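You operate a simulated robot arm through the tools that you are given. There is no shell and no other tool. Be economical: measure what you need, move in short steps, check, and stop when the job is done.

The job below is to be done with a simulated two-armed robot. You get a single attempt, and the scene is never put back.

Task
Shut off cell two's air and try the carriage by hand.
Fine: wait till the gauge is down, push the carriage out to the stop block, back home, then red lever across the rail; leave the air off; leave this cell's other screws and settings, cell one's lever, screws, carriage, buttons and air valve, and the other goods alone.

The check looks at the end state, three seconds after you hand in, the way a careful person would. Anything else that was tipped, shoved, dropped, spilled or broken makes it a failure.

Robot
Two 7-joint arms with two-finger grippers on one trunk, on a base that drives. Base frame: it is fixed to the floor where the robot stands at the start and does not move with it; the origin is under the middle of the robot, x ahead of it, y to its left, z up. Units: cm, degrees, N and s.
The left shoulder is at the start at [6, 12.3, 94.5], the right one opposite. With the tool pointing down near the work surface each hand reaches from about 36 to 80 cm from the robot's upright axis, wherever it stands, measured 20 degrees to its own side. Places, roughly: AIR 2 unit [100, -10, 40]; black nest [75, -275, 75]; blue air valve lever [90, 0, 50]; blue key [50, -300, 100]; brass nest [75, -275, 75]; cell one black clamp [-80, -40, 110]; cell one black square bolt [-70, -40, 110]; cell one blue thumb screw [-90, -60, 110]; cell one panel [-50, -50, 120]; cell one red lever [-70, -60, 110]; cell one sensor [-90, -60, 100]; cell one stop block [-70, -40, 110]; cell two black clamp [80, 10, 110]; cell two black square bolt [100, 10, 110]; cell two blue thumb screw [80, -10, 110]; cell two carriage [100, -10, 110]. Payload 1.47 kg a hand.
Tool frame (each hand has its own): the origin (TCP) lies between the finger pads and is the grasp point; the fingertips stand 1.6 cm ahead of it; z points along the fingers, y is the line along which they close. The gripper opens to 8.7 cm. The gripper's body begins 5.5 cm behind the TCP.
Orientation is told as [roll, pitch, yaw] about the base's x, y, z axes, in that order, counted from this pose: with the fingers straight down and closing along the base's y, the tool's x points along the base's -x, its y along +y and its z along -z.

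Tools
- The arms move only by the tool servo_tool. It takes "left_series", "right_series" or both (then of equal length, played together; a hand with none holds still); each is a list of rows, each a list of 7 numbers: the opening, from 0 (shut) to 1 (fully open), then the shift along the tool's x, y, z in cm, then the turn, a rotation vector about the tool's x, y, z in degrees. In form: [[grip, x, y, z, rx, ry, rz], ...]. A call has 1 to 8 rows; each row shifts and turns the commanded pose from where the row before left it, along the tool's axes as they then stand. A row lasts 0.2 s, in which the tool goes at most 5 cm and 8.6 degrees; a call with a longer step from one row to the next is refused whole, and so is a gripper value outside its range. A pose out of reach is approached as far as the arm can. The call stops where the force on the tool passes 40 N (or 10 N more than at its start, if that is more) or the arm is blocked; 0.2 s more then pass. The fingers move at their own pace (about 15.3 cm/s each) and stop on an object; they squeeze with about 28 N. The grip force told is the motor's: it shows also when the fingers shut on nothing. Time passes only in rows, and 0.2 s behind the last, so rows that do not move let the fingers close. It gives the time, the measured TCP pose, the force on the tool (base axes), the opening and the grip force at its end, in the units of the frame above (readings bear some noise), with the torque about the TCP (base axes, N m) and any sound that the robot's microphone picked up.
- Cameras (640 x 400 px; columns grow to the right, rows downward): "scene" is now at [3.78, -8.29, 151.4]; the picture's right is [-0.96, -0.29, 0.00], its down [-0.18, 0.59, -0.78] and it looks along [0.23, -0.75, -0.62] (base axes); focal length 214 px, centre (320, 200). "left" rides on the left gripper at [7.3, -1.2, -9] in its tool frame; the picture's right is [0.16, 0.99, 0.00], its down [-0.72, 0.12, -0.68] and it looks along [-0.67, 0.11, 0.73] (tool axes); focal length 247 px, centre (320, 200). "right" rides on the right gripper at [7.3, 1.2, -9] in its tool frame; the picture's right is [-0.16, 0.99, 0.00], its down [-0.72, -0.12, -0.68] and it looks along [-0.67, -0.11, 0.73] (tool axes); focal length 247 px, centre (320, 200).
- capture(camera): a new picture of that camera. It takes no simulated time.
- slide_trunk(by): slides the trunk up (or, below 0, down) by that many cm; the arms and the scene camera ride with it, the base frame stays. It gives what a move gives, with no picture.
- base_move(legs): drives the robot by 1 to 6 legs, each [ahead, left, turn to the left] in cm, cm and degrees, along the robot's own axes; the way and the turn of a leg run together, so that a leg with both is an arc; at most 150 cm and 180 degrees a leg. The arms and the cameras ride along, it lands a little off, and it stops where it bumps. It gives what a move gives.
- aim_head(pan, tilt): turns the head with the scene camera to pan (to the left, within 120 degrees either way) and tilt (down, from -29 to 69), counted from straight ahead of the robot. It gives what a move gives.
- locate(camera, pixels): there is no depth. For up to 12 entries [column, row, z] of the newest picture of that camera ("zoom" is the newest enlarged one), the place [x, y] in the base frame at which the ray of that pixel passes the height z, good to about 0.3 cm. It takes no simulated time.
- inspect(camera, box): a new picture of the part [left, top, right, bottom] of that camera's present view, enlarged. It takes no simulated time.
- close_job(): hands the job in; it is judged then, once.

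Go step by step. Measure first, check grasps and placings, and put right what went wrong. The budget is 80 turns and 78 pictures, counting those below and the enlarged ones. Unless the task says otherwise, let go and move clear before handing in.

The tools are called after "Request:" as a command line: name --argument value ..., lists and objects as JSON in quotes. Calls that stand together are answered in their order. servo_tool: Moves the arms, as the interface text tells. Its arguments: {"type":"object","properties":{"left_series":{"type":"array","items":{"type":"array","items":{"type":"number"}}},"right_series":{"type":"array","items":{"type":"array","items":{"type":"number"}}}},"required":[]} The other tools are called the same way: slide_trunk (by) slides the trunk up or down; base_move (legs) drives the base; aim_head (pan, tilt) turns the head that bears the scene camera; capture (camera) takes a picture; locate (camera, pixels) gives the place at which the rays of pixels pass given heights; inspect (camera, box) takes an enlarged picture of a part of a camera's view; close_job () hands the job in.

At the start:

```text
time_s: 0.0
left_tool_pos: [47.67, 17.25, 134.11]
left_tool_rot: [-0.1, 0.0, 0.0]
left_force: [0.9, -0.2, -0.1]
left_moment: [0.01, -0.02, 0.04]
left_finger_gap: 8.7
left_grasp_force: 0.1
right_tool_pos: [35.14, -17.59, 141.72]
right_tool_rot: [-0.1, 0.0, 0.1]
right_force: [0.4, 0.8, 0.4]
right_moment: [0.02, -0.01, 0.03]
right_finger_gap: 8.71
right_grasp_force: 0.1
trunk travel left (down, up): [-10.0, 13.0]
robot x, y, heading: [-0.04, -0.15, 0.1]
head pan, tilt: [-73.0, 38.4]
```

scene: 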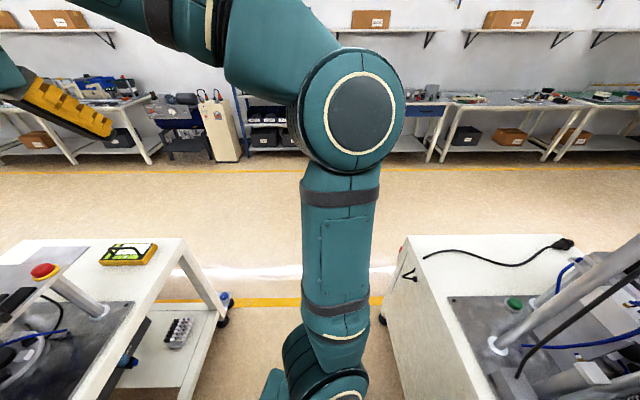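
right: 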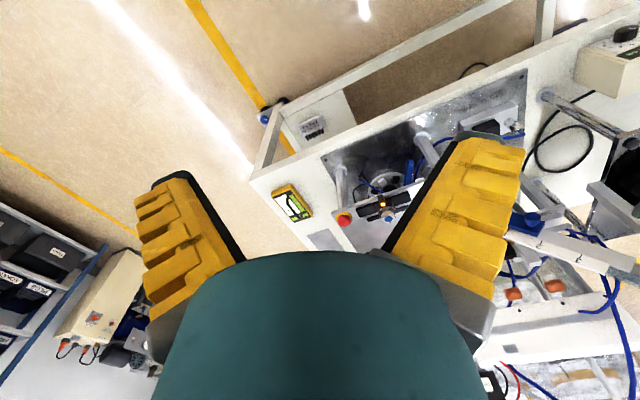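
left: 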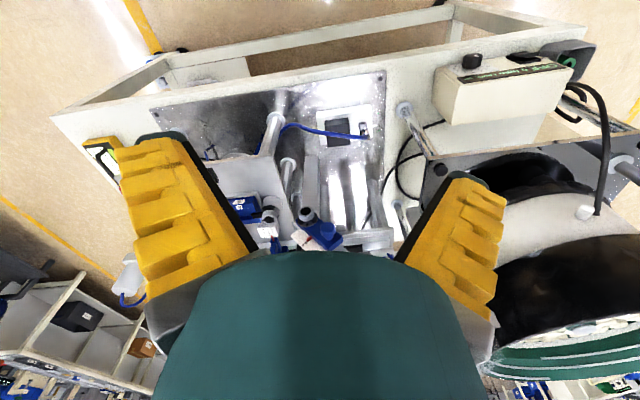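

The scene camera looks off to the right, past the cells; I turn the head to face cell two ahead.

Request:
aim_head --pan 0 --tilt 35

Request:
capture --camera "scene"

```text
time_s: 1.4
left_tool_pos: [47.68, 17.13, 134.17]
left_tool_rot: [0.0, 0.1, 0.1]
left_force: [0.3, -0.8, 0.0]
left_moment: [0.03, -0.03, -0.01]
left_finger_gap: 8.7
left_grasp_force: 0.1
right_tool_pos: [35.15, -17.63, 141.64]
right_tool_rot: [0.0, 0.0, 0.0]
right_force: [-0.3, 0.3, -0.8]
right_moment: [-0.04, 0.01, 0.04]
right_finger_gap: 8.7
right_grasp_force: 0.0
trunk travel left (down, up): [-10.0, 13.0]
robot x, y, heading: [0.06, -0.31, -0.2]
head pan, tilt: [0.0, 35.0]
```

```text
74 pictures are left
```

scene: 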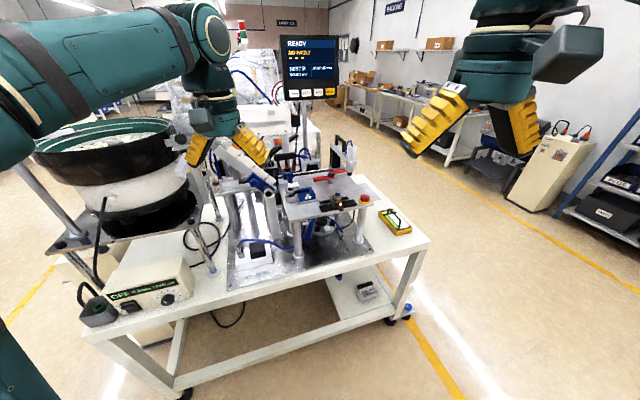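

Request:
inspect --camera "scene" --box '[200, 130, 400, 255]'

Request:
inspect --camera "scene" --box '[240, 10, 380, 110]'

Request:
inspect --camera "scene" --box '[300, 220, 440, 320]'

```text
3.20 times, centred on (300, 192) of scene
```

zoom: 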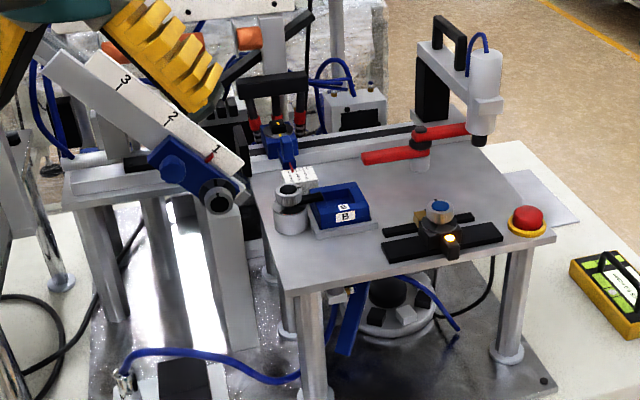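

```text
4.00 times, centred on (310, 60) of scene
```

zoom: 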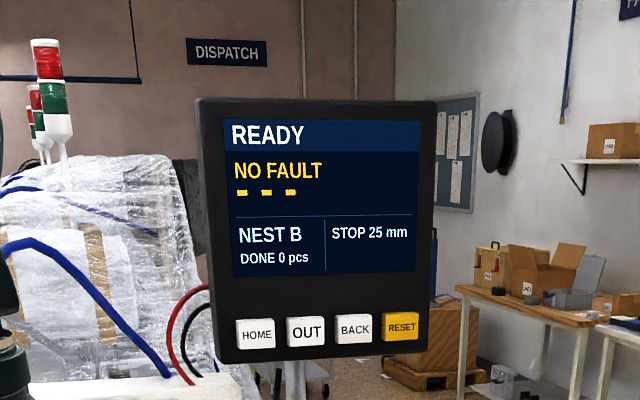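

```text
4.00 times, centred on (370, 270) of scene
```

zoom: 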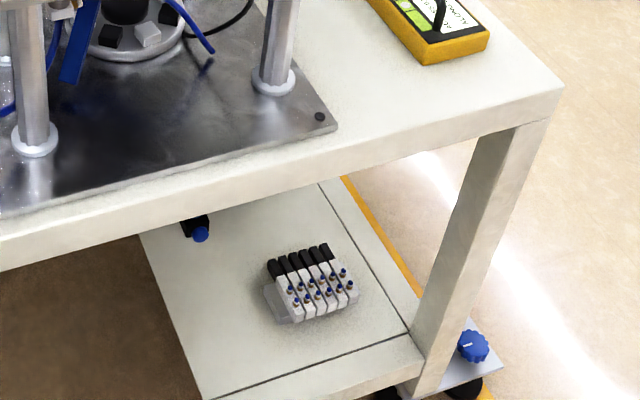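

Cell two's table plate shows carriage (blue, zoom ~280,145), red lever (zoom ~420,140), thumb screw, nest B. The air unit is under the table (zoom ~200,235). I locate the key points.

Request:
locate --camera "scene" --pixels '[[337, 194, 106], [365, 197, 106], [331, 172, 106], [288, 177, 108], [430, 243, 75], [85, 335, 75], [350, 290, 30], [350, 290, 40], [332, 171, 110]]'

Request:
aim_head --pan 0 --tilt 60

Request:
capture --camera "scene"

```text
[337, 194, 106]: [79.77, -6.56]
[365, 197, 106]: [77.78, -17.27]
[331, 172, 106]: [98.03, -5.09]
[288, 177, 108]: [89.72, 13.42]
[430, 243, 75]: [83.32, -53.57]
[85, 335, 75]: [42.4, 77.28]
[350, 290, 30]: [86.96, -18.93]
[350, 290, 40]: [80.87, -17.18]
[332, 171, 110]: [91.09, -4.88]
```

```text
time_s: 2.3
left_tool_pos: [47.57, 17.14, 134.2]
left_tool_rot: [0.0, 0.0, -0.1]
left_force: [0.2, -0.7, -0.3]
left_moment: [0.0, -0.05, -0.02]
left_finger_gap: 8.71
left_grasp_force: 0.0
right_tool_pos: [35.11, -17.7, 141.72]
right_tool_rot: [-0.1, 0.0, 0.0]
right_force: [0.5, 0.4, 0.8]
right_moment: [0.03, -0.01, 0.0]
right_finger_gap: 8.71
right_grasp_force: 0.2
trunk travel left (down, up): [-10.0, 13.0]
robot x, y, heading: [0.03, 0.44, 0.0]
head pan, tilt: [0.0, 60.0]
```

```text
70 pictures are left
```

scene: 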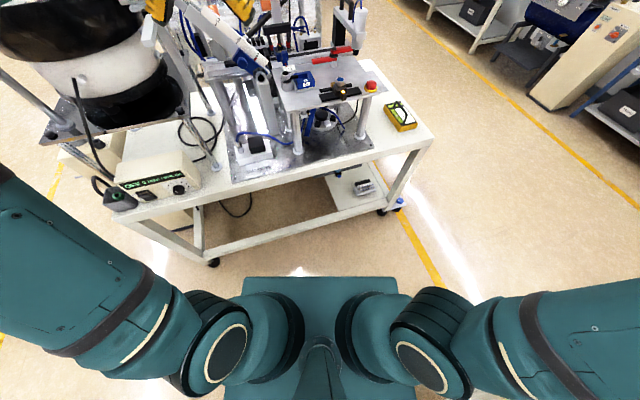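

Request:
inspect --camera "scene" --box '[280, 150, 420, 250]'

Request:
locate --camera "scene" --pixels '[[433, 140, 75], [320, 278, 20], [320, 278, 40], [215, 263, 0], [213, 258, 20], [382, 209, 20], [150, 220, 75]]'

```text
4.00 times, centred on (350, 200) of scene
```

zoom: 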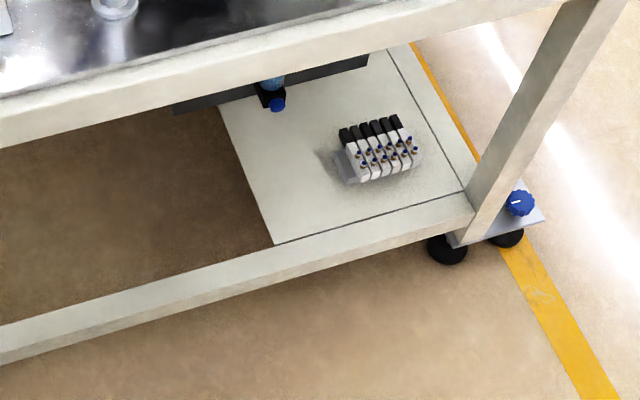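

```text
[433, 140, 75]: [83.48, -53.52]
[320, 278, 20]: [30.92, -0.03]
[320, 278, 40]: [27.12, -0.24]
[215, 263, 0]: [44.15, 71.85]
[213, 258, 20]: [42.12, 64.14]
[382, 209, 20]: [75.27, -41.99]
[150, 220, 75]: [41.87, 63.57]
```

The air unit hangs under the table (zoom 270,95). I lower the right hand in front of the table to look beneath it with the wrist camera.

Request:
servo_tool --right_series '[[1, -1, 0, 4.8, 0, 0, 0], [1, -1, 0, 4.8, 0, 0, 0], [1, -1, 0, 4.8, 0, 0, 0], [1, -1, 0, 4.8, 0, 0, 0], [1, -1, 0, 4.8, 0, 0, 0], [1, -1, 0, 4.8, 0, 0, 0], [1, -1, 0, 4.8, 0, 0, 0], [1, -1, 0, 4.8, 0, 0, 0]]'

Request:
servo_tool --right_series '[[1, 0, 0, 4.5, 0, 0, 0], [1, 0, 0, 4.5, 0, 0, 0], [1, 0, 0, 4.5, 0, 0, 0], [1, 0, 0, 4.5, 0, 0, 0], [1, 0, 0, 4.5, 0, 0, 0], [1, 0, 0, 4.5, 0, 0, 0], [1, 0, 0, 4.5, 0, 0, 0]]'

Request:
capture --camera "right"

```text
time_s: 4.1
left_tool_pos: [47.65, 17.18, 134.16]
left_tool_rot: [0.0, 0.1, 0.0]
left_force: [0.7, 0.4, 0.3]
left_moment: [0.01, 0.02, 0.01]
left_finger_gap: 8.71
left_grasp_force: 0.1
right_tool_pos: [43.07, -17.64, 103.15]
right_tool_rot: [0.1, 0.0, 0.0]
right_force: [0.7, 0.1, -1.0]
right_moment: [0.0, 0.0, 0.02]
right_finger_gap: 8.66
right_grasp_force: 0.1
trunk travel left (down, up): [-10.0, 13.0]
robot x, y, heading: [0.08, -0.15, -0.1]
head pan, tilt: [0.0, 60.0]
```

```text
time_s: 5.7
left_tool_pos: [47.74, 17.18, 134.17]
left_tool_rot: [0.0, 0.0, 0.0]
left_force: [0.0, 0.2, -0.4]
left_moment: [0.04, -0.01, 0.0]
left_finger_gap: 8.73
left_grasp_force: 0.1
right_tool_pos: [43.32, -17.58, 71.73]
right_tool_rot: [0.0, 0.0, -0.1]
right_force: [-0.4, 0.2, 0.3]
right_moment: [0.01, 0.0, 0.03]
right_finger_gap: 8.69
right_grasp_force: 0.1
trunk travel left (down, up): [-10.0, 13.0]
robot x, y, heading: [0.23, 0.01, 0.0]
head pan, tilt: [0.0, 60.0]
```

```text
68 pictures are left
```

right: 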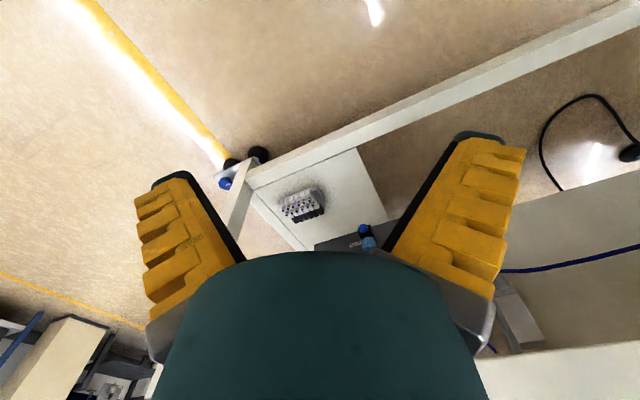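

Request:
servo_tool --right_series '[[1, 0, 0, 0, 0, -8, 0], [1, 0, 0, 0, 0, -8, 0], [1, 0, 0, 0, 0, -8, 0], [1, 0, 0, 0, 0, -8, 0], [1, 3, 0, 3, 0, -8, 0], [1, 3, 0, 3, 0, 0, 0]]'

Request:
capture --camera "right"

```text
time_s: 7.1
left_tool_pos: [47.75, 17.13, 134.16]
left_tool_rot: [0.0, 0.1, 0.0]
left_force: [0.1, 0.2, 0.5]
left_moment: [0.01, -0.01, 0.0]
left_finger_gap: 8.7
left_grasp_force: 0.1
right_tool_pos: [42.02, -17.55, 63.44]
right_tool_rot: [-0.1, -40.1, 0.0]
right_force: [-0.4, -0.4, 0.3]
right_moment: [0.0, 0.03, 0.01]
right_finger_gap: 8.68
right_grasp_force: 0.0
trunk travel left (down, up): [-10.0, 13.0]
robot x, y, heading: [-0.11, -0.29, 0.2]
head pan, tilt: [0.0, 60.0]
```

```text
67 pictures are left
```

right: 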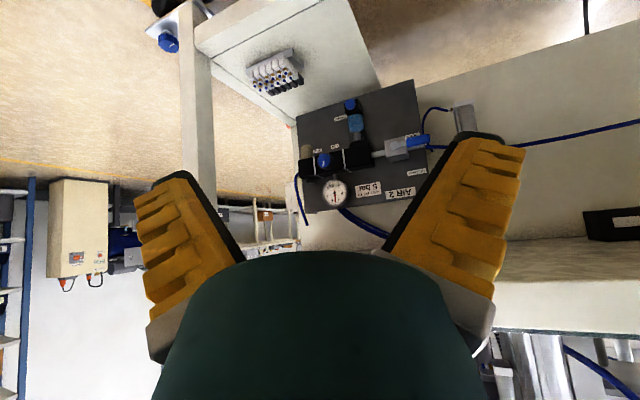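

Now the AIR 2 board is visible with gauge (335,193), regulator knob (355,110) and a blue lever (410,143), upside down. I enlarge it.

Request:
inspect --camera "right" --box '[280, 80, 460, 240]'

Request:
inspect --camera "right" --box '[360, 105, 450, 165]'

```text
2.50 times, centred on (370, 160) of right
```

zoom: 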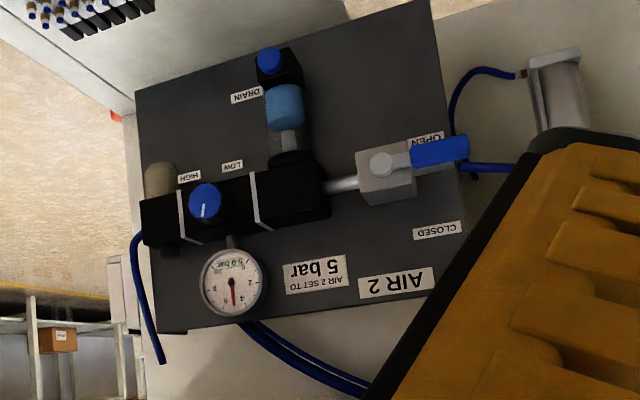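

```text
6.67 times, centred on (405, 135) of right
```

zoom: 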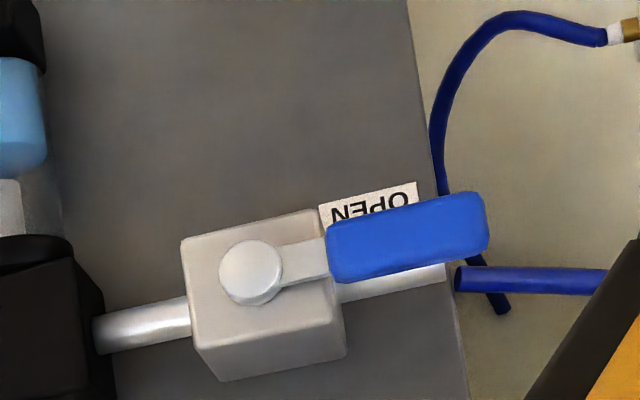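

Request:
locate --camera "right" --pixels '[[397.5, 146, 56], [397.5, 146, 52], [397.5, 146, 48], [431, 139, 52], [431, 139, 48], [293, 117, 48], [293, 117, 44], [401, 79, 36], [401, 79, 40], [313, 212, 64]]'

Request:
servo_tool --right_series '[[1, 3, 0, 3, 0, 0, 0], [1, 3, 0, 3, 0, 0, 0], [1, 3, 0, 2, 0, 0, 0]]'

Request:
capture --camera "right"

Request:
inspect --camera "right" --box '[280, 100, 460, 260]'

```text
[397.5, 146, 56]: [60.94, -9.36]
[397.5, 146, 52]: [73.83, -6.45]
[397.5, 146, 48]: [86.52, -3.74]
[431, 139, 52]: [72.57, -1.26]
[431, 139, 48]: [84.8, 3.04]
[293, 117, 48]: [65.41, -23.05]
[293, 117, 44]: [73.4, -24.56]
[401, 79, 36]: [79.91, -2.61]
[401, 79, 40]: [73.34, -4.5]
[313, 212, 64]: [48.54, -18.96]
```

```text
time_s: 7.9
left_tool_pos: [47.77, 17.18, 134.21]
left_tool_rot: [0.0, 0.0, 0.0]
left_force: [-0.2, -0.2, 0.7]
left_moment: [0.01, 0.02, -0.03]
left_finger_gap: 8.71
left_grasp_force: 0.1
right_tool_pos: [40.09, -17.42, 51.38]
right_tool_rot: [0.0, -40.1, 0.0]
right_force: [-0.4, 0.9, -0.3]
right_moment: [-0.03, -0.02, -0.01]
right_finger_gap: 8.69
right_grasp_force: 0.0
trunk travel left (down, up): [-10.0, 13.0]
robot x, y, heading: [0.34, 0.04, -0.2]
head pan, tilt: [0.0, 60.0]
```

```text
64 pictures are left
```

right: 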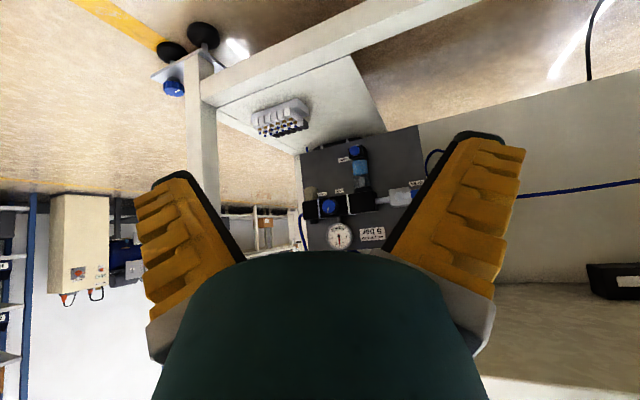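

```text
2.50 times, centred on (370, 180) of right
```

zoom: 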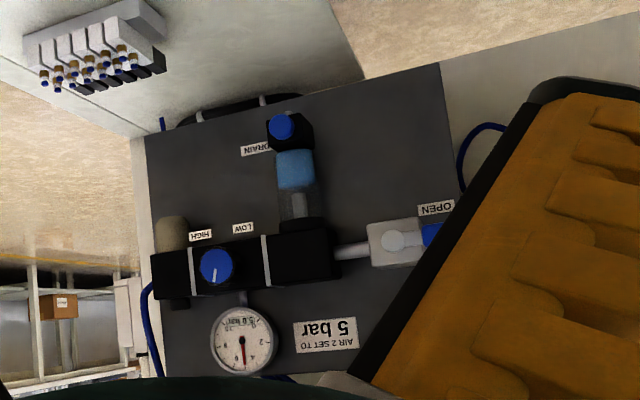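

Request:
locate --camera "right" --pixels '[[398.8, 196, 56], [398.8, 196, 54], [398.8, 196, 52], [398.8, 196, 50], [398.8, 196, 48], [419, 125, 40], [419, 125, 36]]'

```text
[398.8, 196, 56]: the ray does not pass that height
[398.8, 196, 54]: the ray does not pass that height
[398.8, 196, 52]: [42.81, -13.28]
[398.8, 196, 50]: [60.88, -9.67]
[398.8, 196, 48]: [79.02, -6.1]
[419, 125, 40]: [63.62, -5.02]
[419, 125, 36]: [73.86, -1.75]
```

Triangulating gives the valve pivot near (90.5, -3.3, 46.7), the table face turned about 17°. I pull the left hand back, then check clearance before driving closer.

Request:
servo_tool --left_series '[[1, 3.5, 0, -2, 0, 0, 0], [1, 3.5, 0, -2, 0, 0, 0], [1, 3.5, 0, -2, 0, 0, 0], [1, 1, 0, -1, 0, 0, 0]]'

Request:
aim_head --pan 30 --tilt 40

Request:
capture --camera "scene"

```text
time_s: 8.9
left_tool_pos: [36.1, 16.98, 141.35]
left_tool_rot: [0.0, 0.0, 0.0]
left_force: [0.1, 0.7, -0.6]
left_moment: [0.0, 0.04, -0.04]
left_finger_gap: 8.7
left_grasp_force: 0.0
right_tool_pos: [40.09, -17.58, 51.4]
right_tool_rot: [0.0, -40.0, 0.0]
right_force: [-0.3, -0.6, -0.2]
right_moment: [-0.01, -0.02, 0.02]
right_finger_gap: 8.68
right_grasp_force: 0.2
trunk travel left (down, up): [-10.0, 13.0]
robot x, y, heading: [0.11, 0.03, -0.2]
head pan, tilt: [0.0, 60.0]
```

```text
time_s: 9.9
left_tool_pos: [36.08, 17.03, 141.31]
left_tool_rot: [0.0, 0.0, 0.0]
left_force: [0.1, -0.3, -0.1]
left_moment: [-0.01, 0.02, -0.02]
left_finger_gap: 8.7
left_grasp_force: 0.1
right_tool_pos: [40.07, -17.47, 51.48]
right_tool_rot: [0.0, -39.9, -0.1]
right_force: [-0.3, 0.4, 0.1]
right_moment: [0.01, -0.02, 0.01]
right_finger_gap: 8.69
right_grasp_force: 0.1
trunk travel left (down, up): [-10.0, 13.0]
robot x, y, heading: [-0.01, -0.11, 0.0]
head pan, tilt: [30.0, 40.0]
```

```text
62 pictures are left
```

scene: 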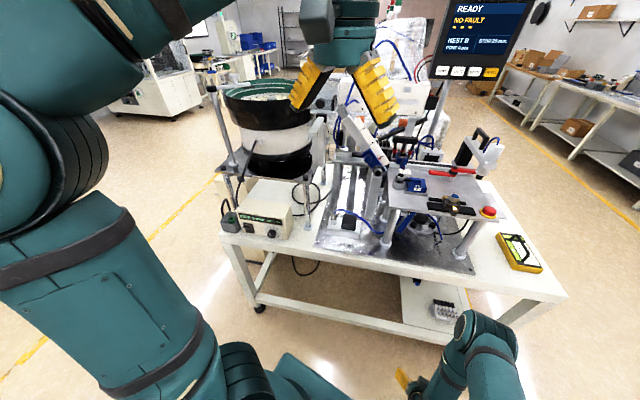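

Request:
locate --camera "scene" --pixels '[[225, 95, 115], [285, 130, 110], [230, 215, 75], [380, 160, 115], [405, 172, 108], [440, 60, 130]]'

Request:
aim_head --pan 0 --tilt 40

Request:
base_move --legs '[[0, 0, 17.4], [0, -15, 0], [15, 0, 0]]'

Request:
capture --camera "scene"

Request:
capture --camera "right"

```text
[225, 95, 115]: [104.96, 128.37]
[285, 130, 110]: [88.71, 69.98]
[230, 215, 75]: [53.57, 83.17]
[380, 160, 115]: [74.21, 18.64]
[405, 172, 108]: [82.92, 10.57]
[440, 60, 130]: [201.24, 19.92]
```

```text
time_s: 10.8
left_tool_pos: [36.14, 17.12, 141.3]
left_tool_rot: [0.0, -0.1, 0.0]
left_force: [0.6, -0.1, -0.6]
left_moment: [0.0, -0.04, 0.03]
left_finger_gap: 8.72
left_grasp_force: 0.1
right_tool_pos: [40.14, -17.53, 51.5]
right_tool_rot: [0.0, -40.1, 0.0]
right_force: [0.7, 0.0, 0.9]
right_moment: [0.03, 0.0, 0.03]
right_finger_gap: 8.7
right_grasp_force: 0.2
trunk travel left (down, up): [-10.0, 13.0]
robot x, y, heading: [-0.16, -0.06, 0.0]
head pan, tilt: [0.0, 40.0]
```

```text
time_s: 14.8
left_tool_pos: [48.0, 17.59, 141.31]
left_tool_rot: [0.0, 0.1, 17.7]
left_force: [0.6, -0.5, -0.5]
left_moment: [0.01, 0.08, 0.0]
left_finger_gap: 8.7
left_grasp_force: 0.0
right_tool_pos: [62.11, -14.1, 51.42]
right_tool_rot: [0.0, -40.0, 17.7]
right_force: [-0.1, 0.0, 0.0]
right_moment: [0.02, 0.0, 0.01]
right_finger_gap: 8.73
right_grasp_force: 0.1
trunk travel left (down, up): [-10.0, 13.0]
robot x, y, heading: [18.7, -9.69, 17.5]
head pan, tilt: [0.0, 40.0]
```

```text
61 pictures are left
```

scene: 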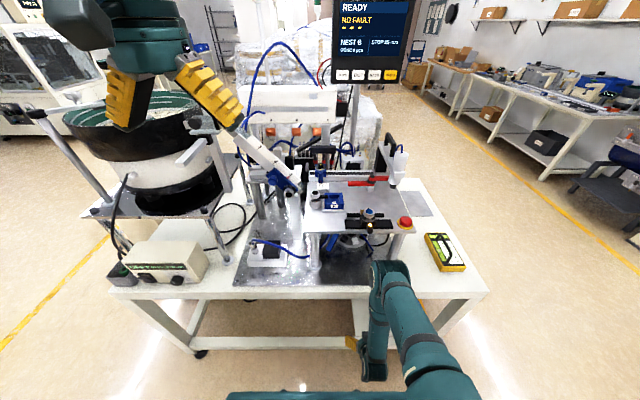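

```text
60 pictures are left
```

right: 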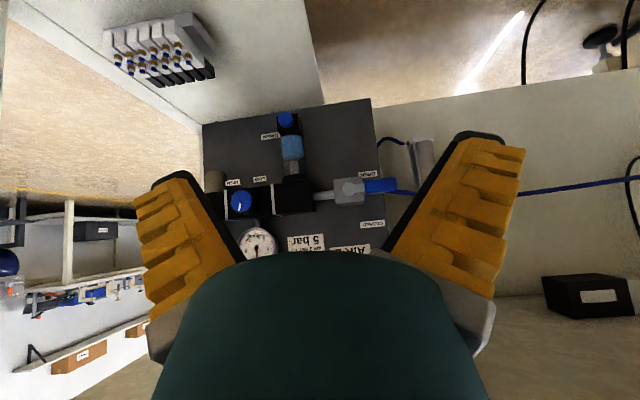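

Request:
locate --camera "right" --pixels '[[350, 190, 49], [350, 190, 47], [350, 190, 45], [397, 185, 47], [397, 185, 46], [203, 125, 38], [370, 98, 35], [285, 118, 38]]'

Request:
inspect --camera "right" --box '[200, 90, 440, 260]'

Request:
inspect --camera "scene" --box '[230, 130, 430, 270]'

```text
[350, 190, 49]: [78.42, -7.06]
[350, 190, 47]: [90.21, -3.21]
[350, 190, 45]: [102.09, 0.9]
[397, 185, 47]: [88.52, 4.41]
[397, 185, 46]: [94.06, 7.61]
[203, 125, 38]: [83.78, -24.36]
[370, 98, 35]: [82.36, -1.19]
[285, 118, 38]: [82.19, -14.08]
```

```text
2.35 times, centred on (320, 175) of right
```

zoom: 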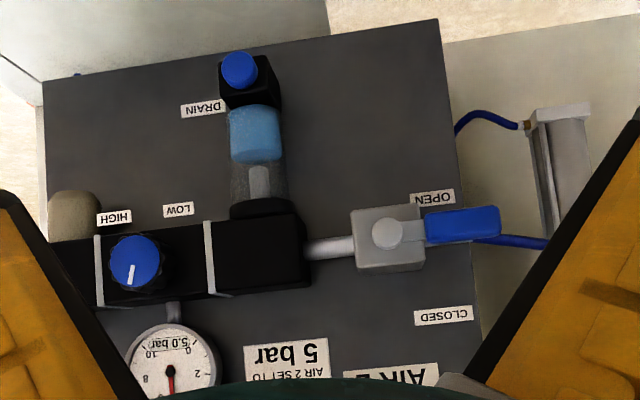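

```text
2.86 times, centred on (330, 200) of scene
```

zoom: 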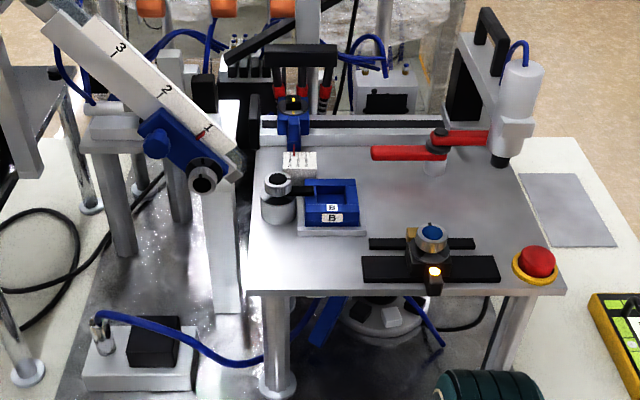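

Lever pivot confirmed about (90.2,-3.2,47), handle pointing left ~7.8 cm; CLOSED is upward. I lower the trunk and turn the right hand level with fingers shut.

Request:
slide_trunk --by -8

Request:
servo_tool --right_series '[[0, 0, 0, 0, 0, -8.3, 0], [0, 0, 0, 0, 0, -8.3, 0], [0, 0, 0, 0, 0, -8.3, 0], [0, 0, 0, 0, 0, -8.3, 0], [0, 0, 0, 0, 0, -8.3, 0], [0, 0, 0, 0, 0, -8.3, 0], [0, 0, 0, 0, 0, 0, 0]]'

Request:
capture --camera "right"

```text
time_s: 15.3
left_tool_pos: [47.7, 17.49, 138.59]
left_tool_rot: [-0.1, -0.1, 17.7]
left_force: [-0.1, 0.8, 0.3]
left_moment: [0.03, 0.01, -0.02]
left_finger_gap: 8.68
left_grasp_force: 0.0
right_tool_pos: [62.13, -14.21, 49.14]
right_tool_rot: [0.0, -40.0, 17.7]
right_force: [-2.2, 0.7, 38.1]
right_moment: [-1.27, 4.43, -0.03]
right_finger_gap: 8.7
right_grasp_force: 0.0
trunk travel left (down, up): [-7.3, 15.7]
robot x, y, heading: [18.48, -9.51, 17.8]
head pan, tilt: [0.0, 40.0]
stopped: the force on the tool passed its limit at 162 N (the readings are from after the stop); the commanded pose is now the measured one
```

```text
time_s: 15.6
left_tool_pos: [47.76, 17.52, 138.59]
left_tool_rot: [0.0, 0.0, 17.6]
left_force: [0.5, -1.0, 0.5]
left_moment: [-0.01, -0.03, 0.0]
left_finger_gap: 8.68
left_grasp_force: 0.1
right_tool_pos: [62.19, -14.19, 49.24]
right_tool_rot: [0.0, -40.5, 17.8]
right_force: [-1.4, -1.3, 28.4]
right_moment: [-0.93, 3.33, 0.01]
right_finger_gap: 2.25
right_grasp_force: 5.9
trunk travel left (down, up): [-7.3, 15.7]
robot x, y, heading: [18.76, -9.6, 17.8]
head pan, tilt: [0.0, 40.0]
stopped in row 1 (right hand): the force on the tool passed its limit at 86 N (the readings are from after the stop); the commanded pose is now the measured one
```

```text
57 pictures are left
```

right: 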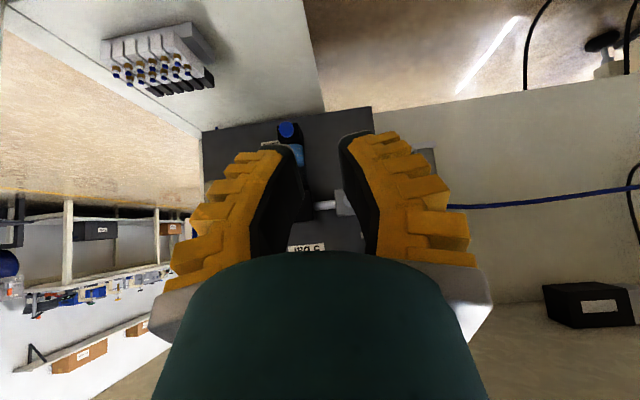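

The force (up, ~12 cm behind the TCP) shows the hand's rear touching the robot's own base. I lift it and move ahead before levelling.

Request:
servo_tool --right_series '[[0, -1.3, 0, -1.5, 0, 0, 0], [0, -1.3, 0, -1.5, 0, 0, 0], [0, -3.1, 0, 2.6, 0, 0, 0], [0, -3.1, 0, 2.6, 0, 0, 0], [0, 0, 0, 0, 0, 0, 0]]'

Request:
aim_head --pan -15 --tilt 66

Request:
capture --camera "scene"

```text
time_s: 16.8
left_tool_pos: [47.91, 17.49, 138.52]
left_tool_rot: [0.0, 0.0, 17.8]
left_force: [0.1, -0.6, -0.9]
left_moment: [0.0, 0.01, 0.03]
left_finger_gap: 8.72
left_grasp_force: 0.1
right_tool_pos: [70.01, -11.93, 53.15]
right_tool_rot: [0.0, -40.5, 17.8]
right_force: [0.4, 0.9, 0.1]
right_moment: [0.0, 0.0, 0.03]
right_finger_gap: 0.0
right_grasp_force: 28.0
trunk travel left (down, up): [-7.3, 15.7]
robot x, y, heading: [18.67, -9.29, 17.8]
head pan, tilt: [0.0, 40.0]
```

```text
time_s: 17.7
left_tool_pos: [47.95, 17.45, 138.5]
left_tool_rot: [-0.1, 0.1, 17.6]
left_force: [0.8, 0.8, 0.0]
left_moment: [-0.01, 0.0, -0.02]
left_finger_gap: 8.69
left_grasp_force: 0.1
right_tool_pos: [69.75, -11.78, 53.12]
right_tool_rot: [0.0, -40.4, 17.7]
right_force: [-0.3, -1.2, -0.4]
right_moment: [0.01, 0.02, -0.04]
right_finger_gap: 0.01
right_grasp_force: 27.8
trunk travel left (down, up): [-7.3, 15.7]
robot x, y, heading: [18.24, -9.93, 17.8]
head pan, tilt: [-15.0, 66.0]
```

```text
56 pictures are left
```

scene: 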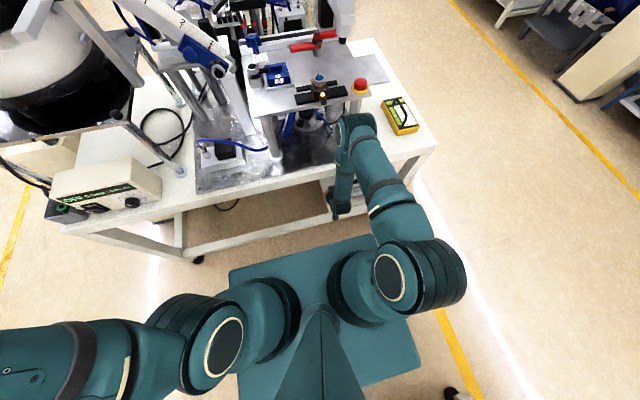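

Request:
locate --camera "scene" --pixels '[[355, 118, 90], [355, 118, 100], [375, 130, 95], [340, 215, 50], [236, 268, 45], [350, 235, 45], [360, 85, 110], [330, 98, 108]]'

```text
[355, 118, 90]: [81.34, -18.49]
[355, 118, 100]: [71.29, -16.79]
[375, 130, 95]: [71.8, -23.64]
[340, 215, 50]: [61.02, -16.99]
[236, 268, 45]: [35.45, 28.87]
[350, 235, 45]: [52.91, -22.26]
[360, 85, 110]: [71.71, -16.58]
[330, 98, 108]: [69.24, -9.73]
```

The elbow (355,118) sits close to the emergency-stop corner, so I back the base 13 cm to stretch the arm lower before reaching in.

Request:
base_move --legs '[[-13, 0, 0]]'

Request:
servo_tool --right_series '[[0, -3.1, 0, 2.6, 0, 0, 0], [0, -3.1, 0, 2.6, 0, 0, 0], [0, -3.1, 0, 2.6, 0, -7, 0], [0, -2.6, 0, 3, 0, -7, 0], [0, 0, 0, 0, 0, -7, 0], [0, 0, 0, 0, 0, -7, 0]]'

Request:
capture --camera "scene"

Request:
capture --camera "right"

```text
time_s: 19.0
left_tool_pos: [35.29, 13.57, 138.64]
left_tool_rot: [-0.1, 0.0, 17.6]
left_force: [0.3, 0.1, -0.6]
left_moment: [0.03, -0.02, -0.01]
left_finger_gap: 8.7
left_grasp_force: 0.0
right_tool_pos: [57.49, -15.78, 53.34]
right_tool_rot: [0.0, -40.6, 17.7]
right_force: [0.2, 0.2, 0.7]
right_moment: [-0.03, 0.02, 0.0]
right_finger_gap: 0.0
right_grasp_force: 28.3
trunk travel left (down, up): [-7.3, 15.7]
robot x, y, heading: [6.48, -13.81, 17.5]
head pan, tilt: [-15.0, 66.0]
```

```text
time_s: 20.4
left_tool_pos: [35.53, 13.42, 138.62]
left_tool_rot: [-0.1, 0.0, 17.7]
left_force: [0.5, 0.2, 1.0]
left_moment: [-0.04, -0.01, -0.03]
left_finger_gap: 8.69
left_grasp_force: 0.1
right_tool_pos: [73.04, -10.91, 53.24]
right_tool_rot: [-0.1, -68.6, 17.7]
right_force: [-1.3, 0.8, 0.3]
right_moment: [-0.05, 0.02, 0.0]
right_finger_gap: 0.0
right_grasp_force: 28.1
trunk travel left (down, up): [-7.3, 15.7]
robot x, y, heading: [6.18, -13.62, 17.5]
head pan, tilt: [-15.0, 66.0]
```

```text
55 pictures are left
```

scene: 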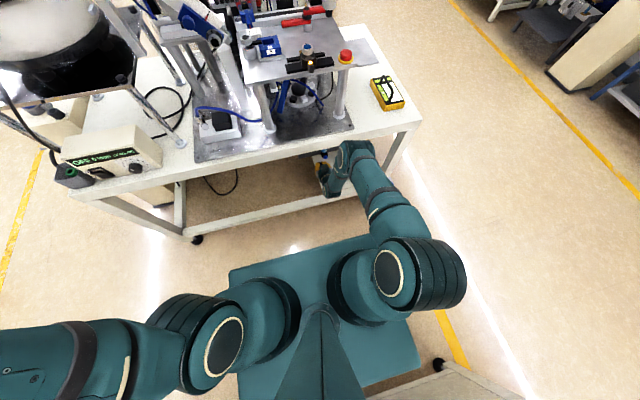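

```text
54 pictures are left
```

right: 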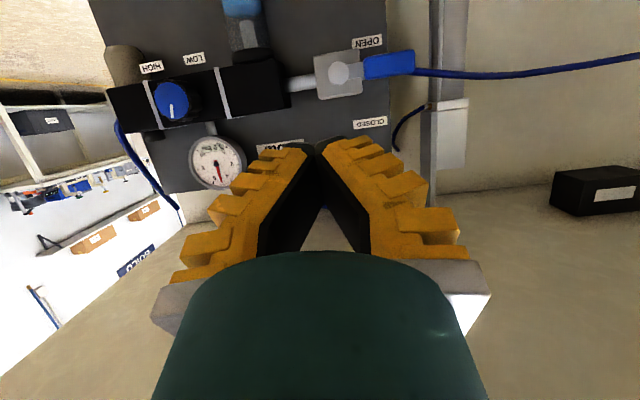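

Request:
locate --camera "right" --pixels '[[339, 74, 46], [339, 74, 47], [339, 74, 48], [413, 62, 46], [413, 62, 47], [413, 62, 48], [365, 67, 47], [340, 97, 46], [338, 52, 46]]'

Request:
locate --camera "scene" --pixels '[[355, 148, 80], [355, 148, 90], [420, 125, 75]]'

```text
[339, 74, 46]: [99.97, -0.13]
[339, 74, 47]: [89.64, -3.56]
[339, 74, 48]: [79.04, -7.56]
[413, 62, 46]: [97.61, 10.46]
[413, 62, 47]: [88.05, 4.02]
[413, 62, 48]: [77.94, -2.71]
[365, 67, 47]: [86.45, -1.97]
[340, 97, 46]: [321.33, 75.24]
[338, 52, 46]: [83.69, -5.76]
```

```text
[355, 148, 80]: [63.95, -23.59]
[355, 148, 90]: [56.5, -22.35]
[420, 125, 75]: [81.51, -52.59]
```

Pivot (89.8,-3.4,47), tip (88,4.1,47) agree again. I move the shut fingers to below the handle, stopping short for a look.

Request:
servo_tool --right_series '[[0, 3.32, 2.37, 1.3, 0, 0, 0], [0, 3.32, 2.37, 1.3, 0, 0, 0], [0, 3.32, 2.37, 1.3, 0, 0, 0], [0, -1.65, 0, 4.21, 0, 0, 0], [0, -1.65, 0, 4.21, 0, 0, 0], [0, 0, 0, 0, 0, 0, 0]]'

Request:
capture --camera "right"

```text
time_s: 21.8
left_tool_pos: [35.42, 13.54, 138.64]
left_tool_rot: [0.0, 0.0, 17.7]
left_force: [-0.1, 0.3, 0.0]
left_moment: [0.01, 0.01, 0.03]
left_finger_gap: 8.69
left_grasp_force: 0.0
right_tool_pos: [75.25, -6.9, 48.5]
right_tool_rot: [0.1, -68.4, 17.7]
right_force: [-0.1, 0.0, -0.2]
right_moment: [0.0, -0.01, -0.01]
right_finger_gap: 0.0
right_grasp_force: 28.2
right hand out of reach, approached as far as the arm can: row 2, 3, 4, 5
trunk travel left (down, up): [-7.3, 15.7]
robot x, y, heading: [6.42, -13.9, 17.5]
head pan, tilt: [-15.0, 66.0]
```

```text
53 pictures are left
```

right: 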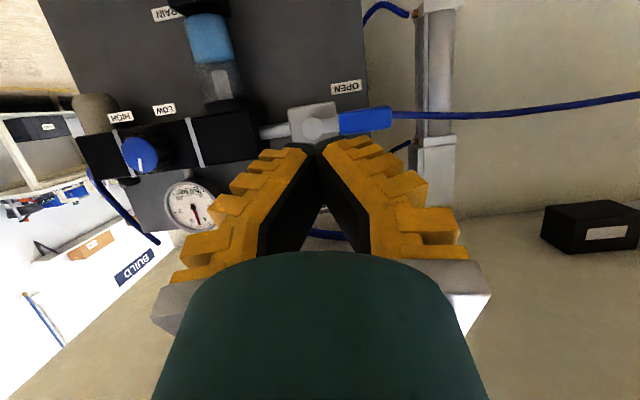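

The arm is at its reach limit; I lower the trunk and bring the base forward 9 cm.

Request:
slide_trunk --by -6

Request:
base_move --legs '[[8, 0, 0]]'

Request:
capture --camera "right"

Request:
capture --camera "scene"

```text
time_s: 22.8
left_tool_pos: [35.54, 13.52, 132.5]
left_tool_rot: [-0.1, 0.0, 17.6]
left_force: [-0.5, 0.7, 0.2]
left_moment: [-0.03, -0.02, 0.02]
left_finger_gap: 8.72
left_grasp_force: 0.0
right_tool_pos: [75.14, -6.77, 42.49]
right_tool_rot: [0.2, -68.5, 17.7]
right_force: [0.2, -0.1, -0.5]
right_moment: [0.0, 0.05, -0.01]
right_finger_gap: 0.0
right_grasp_force: 28.0
trunk travel left (down, up): [-1.3, 21.7]
robot x, y, heading: [6.4, -13.62, 17.3]
head pan, tilt: [-15.0, 66.0]
```

```text
time_s: 23.8
left_tool_pos: [43.4, 16.14, 132.52]
left_tool_rot: [0.0, 0.1, 17.7]
left_force: [0.4, 0.3, -0.2]
left_moment: [0.03, 0.03, 0.0]
left_finger_gap: 8.71
left_grasp_force: 0.1
right_tool_pos: [82.97, -4.21, 42.28]
right_tool_rot: [0.1, -68.3, 17.7]
right_force: [0.8, -0.2, -0.2]
right_moment: [0.03, 0.0, 0.0]
right_finger_gap: 0.0
right_grasp_force: 27.9
trunk travel left (down, up): [-1.3, 21.7]
robot x, y, heading: [13.78, -11.45, 17.7]
head pan, tilt: [-15.0, 66.0]
```

```text
52 pictures are left
```

right: 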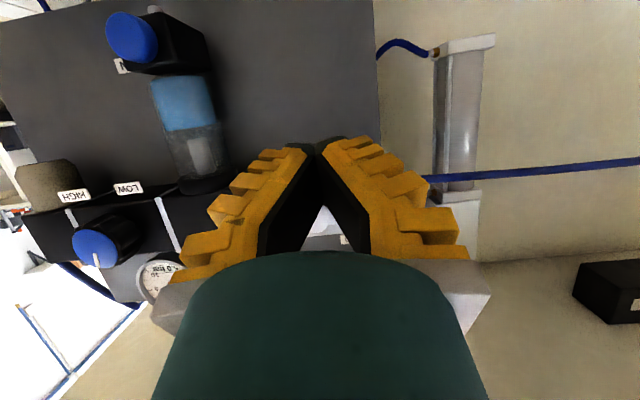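

```text
51 pictures are left
```

scene: 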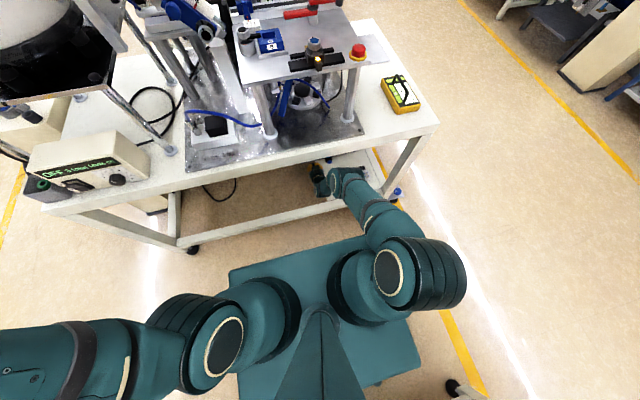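

Clear below the handle now. I move left and in beneath it, then look.

Request:
servo_tool --right_series '[[0, 0, 3.7, 0, 0, 0, 0], [0, -1.2, 0, 3.07, 0, 0, 0], [0, -1.2, 0, 3.07, 0, 0, 0], [0, 0, 0, 0, 0, 0, 0]]'

Request:
capture --camera "right"

```text
time_s: 24.8
left_tool_pos: [43.17, 16.04, 132.61]
left_tool_rot: [0.1, -0.1, 17.5]
left_force: [0.8, 0.0, -0.2]
left_moment: [0.01, -0.01, 0.01]
left_finger_gap: 8.73
left_grasp_force: 0.1
right_tool_pos: [82.62, -2.12, 42.99]
right_tool_rot: [0.1, -68.5, 17.7]
right_force: [0.0, 0.6, 0.8]
right_moment: [-0.02, 0.0, -0.01]
right_finger_gap: 0.0
right_grasp_force: 27.5
right hand out of reach, approached as far as the arm can: row 1, 2, 3
trunk travel left (down, up): [-1.3, 21.7]
robot x, y, heading: [13.86, -11.24, 17.7]
head pan, tilt: [-15.0, 66.0]
```

```text
50 pictures are left
```

right: 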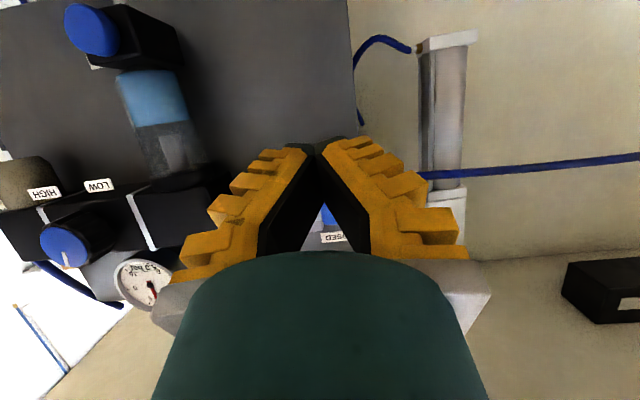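

Still at full stretch; I retract a bit and bring the base forward and left.

Request:
servo_tool --right_series '[[0, 1.1, 0, -2.8, 0, 0, 0], [0, 0.7, 0, -1.9, 0, 0, 0]]'

Request:
base_move --legs '[[8.5, 2, 0]]'

Request:
capture --camera "right"

```text
time_s: 25.4
left_tool_pos: [43.18, 16.11, 132.6]
left_tool_rot: [0.0, 0.0, 17.7]
left_force: [-0.4, -0.7, -0.1]
left_moment: [0.03, -0.02, 0.03]
left_finger_gap: 8.73
left_grasp_force: 0.1
right_tool_pos: [77.97, -3.67, 43.05]
right_tool_rot: [0.0, -68.5, 17.7]
right_force: [0.0, -0.3, 0.3]
right_moment: [-0.02, -0.01, -0.01]
right_finger_gap: 0.02
right_grasp_force: 28.3
trunk travel left (down, up): [-1.3, 21.7]
robot x, y, heading: [14.26, -11.35, 17.7]
head pan, tilt: [-15.0, 66.0]
```

```text
time_s: 26.4
left_tool_pos: [48.29, 18.93, 132.47]
left_tool_rot: [0.1, 0.2, 17.5]
left_force: [0.0, 0.1, -0.2]
left_moment: [-0.03, 0.03, 0.0]
left_finger_gap: 8.7
left_grasp_force: 0.0
right_tool_pos: [81.65, -1.28, 41.86]
right_tool_rot: [0.5, -67.1, 17.1]
right_force: [0.4, -0.8, -0.5]
right_moment: [-0.02, -0.03, -0.03]
right_finger_gap: 0.0
right_grasp_force: 28.8
trunk travel left (down, up): [-1.3, 21.7]
robot x, y, heading: [18.83, -8.25, 17.4]
head pan, tilt: [-15.0, 66.0]
stopped in leg 1: the robot was blocked; the commanded pose is now the measured one
```

```text
49 pictures are left
```

right: 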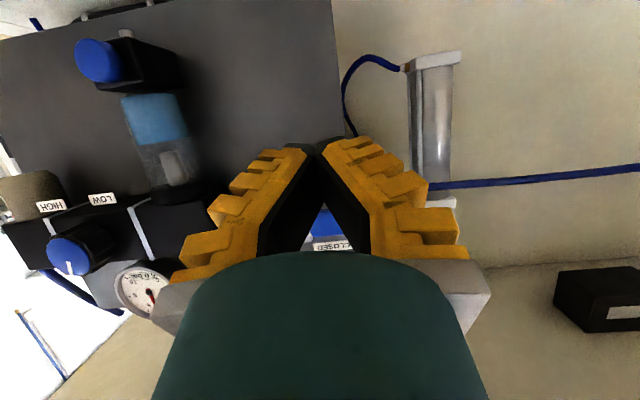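

The base was blocked after ~5 cm; I check what touched.

Request:
capture --camera "scene"

Request:
inspect --camera "scene" --box '[280, 110, 440, 240]'

```text
48 pictures are left
```

scene: 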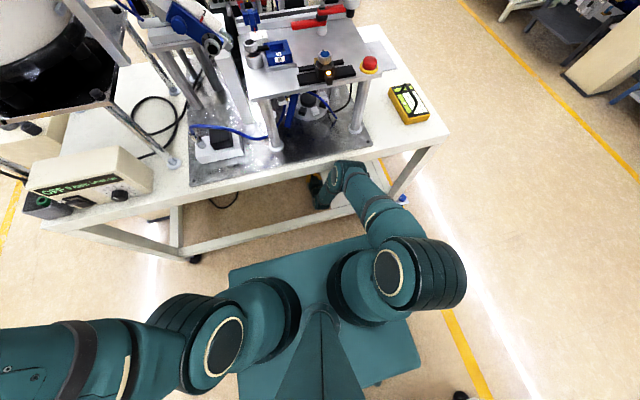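

```text
3.08 times, centred on (360, 175) of scene
```

zoom: 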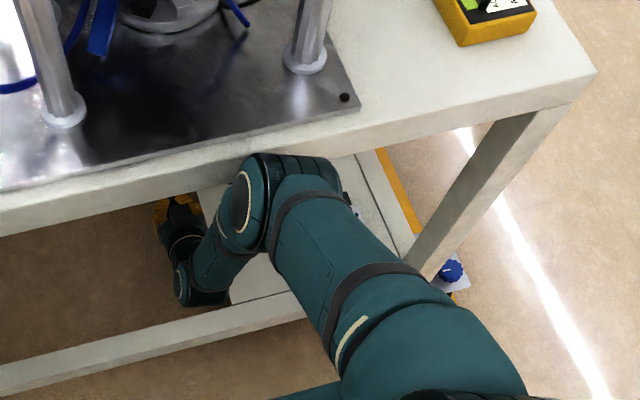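

The elbow (zoom 280,165) touches the table's front edge; the arm is too folded rather than stretched. I back the base 15 cm so the forearm slopes forward, then extend under the table.

Request:
base_move --legs '[[-15.5, 0, 0]]'

Request:
servo_tool --right_series '[[0, -1.71, 0, 4.05, 0, 0, 0], [0, -1.71, 0, 4.05, 0, 0, 0], [0, -1.71, 0, 4.05, 0, 0, 0], [0, 0, 0, 0, 0, 0, 0]]'

Request:
capture --camera "right"

```text
time_s: 27.9
left_tool_pos: [33.53, 14.19, 132.46]
left_tool_rot: [0.0, 0.1, 17.6]
left_force: [-0.8, -0.5, 0.9]
left_moment: [0.04, -0.04, 0.0]
left_finger_gap: 8.71
left_grasp_force: 0.0
right_tool_pos: [67.06, -5.91, 41.8]
right_tool_rot: [0.5, -67.1, 17.1]
right_force: [-0.5, -0.4, 0.4]
right_moment: [-0.03, 0.03, 0.02]
right_finger_gap: 0.0
right_grasp_force: 28.2
trunk travel left (down, up): [-1.3, 21.7]
robot x, y, heading: [3.92, -12.94, 17.2]
head pan, tilt: [-15.0, 66.0]
```

```text
time_s: 28.9
left_tool_pos: [33.67, 14.25, 132.32]
left_tool_rot: [0.1, 0.2, 17.6]
left_force: [0.6, 0.6, 0.2]
left_moment: [-0.03, -0.01, -0.03]
left_finger_gap: 8.72
left_grasp_force: 0.2
right_tool_pos: [72.74, -4.72, 42.37]
right_tool_rot: [0.4, -67.2, 17.1]
right_force: [-1.0, -0.2, 0.5]
right_moment: [0.03, 0.02, 0.02]
right_finger_gap: 0.0
right_grasp_force: 27.6
right hand out of reach, approached as far as the arm can: row 2, 3
trunk travel left (down, up): [-1.3, 21.7]
robot x, y, heading: [4.21, -13.33, 17.3]
head pan, tilt: [-15.0, 66.0]
```

```text
46 pictures are left
```

right: 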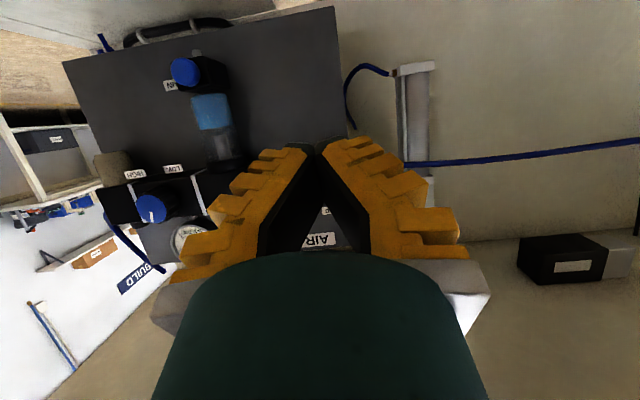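

Request:
aim_head --pan -30 --tilt 60

Request:
capture --camera "scene"

```text
time_s: 29.6
left_tool_pos: [33.64, 14.17, 132.5]
left_tool_rot: [0.1, 0.2, 17.7]
left_force: [-0.6, -0.6, 0.5]
left_moment: [-0.01, 0.0, 0.03]
left_finger_gap: 8.66
left_grasp_force: 0.1
right_tool_pos: [72.65, -4.61, 42.22]
right_tool_rot: [0.3, -67.1, 17.1]
right_force: [0.4, 0.3, 0.3]
right_moment: [0.0, 0.0, -0.01]
right_finger_gap: 0.0
right_grasp_force: 28.4
trunk travel left (down, up): [-1.3, 21.7]
robot x, y, heading: [4.04, -12.87, 17.6]
head pan, tilt: [-30.0, 60.0]
```

```text
45 pictures are left
```

scene: 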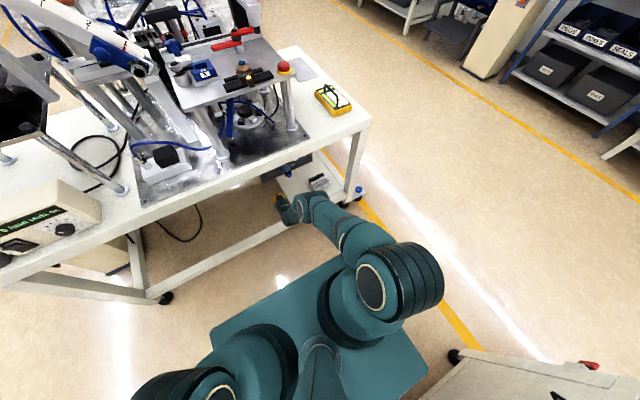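

The arm looks near-straight; I test whether tilting the hand downwards by 14° gives more reach.

Request:
servo_tool --right_series '[[0, 0, 0, 0, 0, 7, 0], [0, 0, 0, 0, 0, 7, 0], [0, -2.4, 0, 3.2, 0, 0, 0], [0, -2.4, 0, 3.2, 0, 0, 0], [0, 0, 0, 0, 0, 0, 0]]'

```text
time_s: 30.8
left_tool_pos: [33.55, 14.2, 132.5]
left_tool_rot: [0.1, 0.2, 17.6]
left_force: [-0.9, -0.5, -1.1]
left_moment: [0.02, 0.0, 0.02]
left_finger_gap: 8.7
left_grasp_force: 0.1
right_tool_pos: [76.42, -3.24, 42.47]
right_tool_rot: [0.3, -53.1, 17.2]
right_force: [-0.4, 0.3, 0.3]
right_moment: [-0.02, 0.02, 0.01]
right_finger_gap: 0.0
right_grasp_force: 27.9
right hand out of reach, approached as far as the arm can: row 4
trunk travel left (down, up): [-1.3, 21.7]
robot x, y, heading: [4.32, -12.92, 17.4]
head pan, tilt: [-30.0, 60.0]
```

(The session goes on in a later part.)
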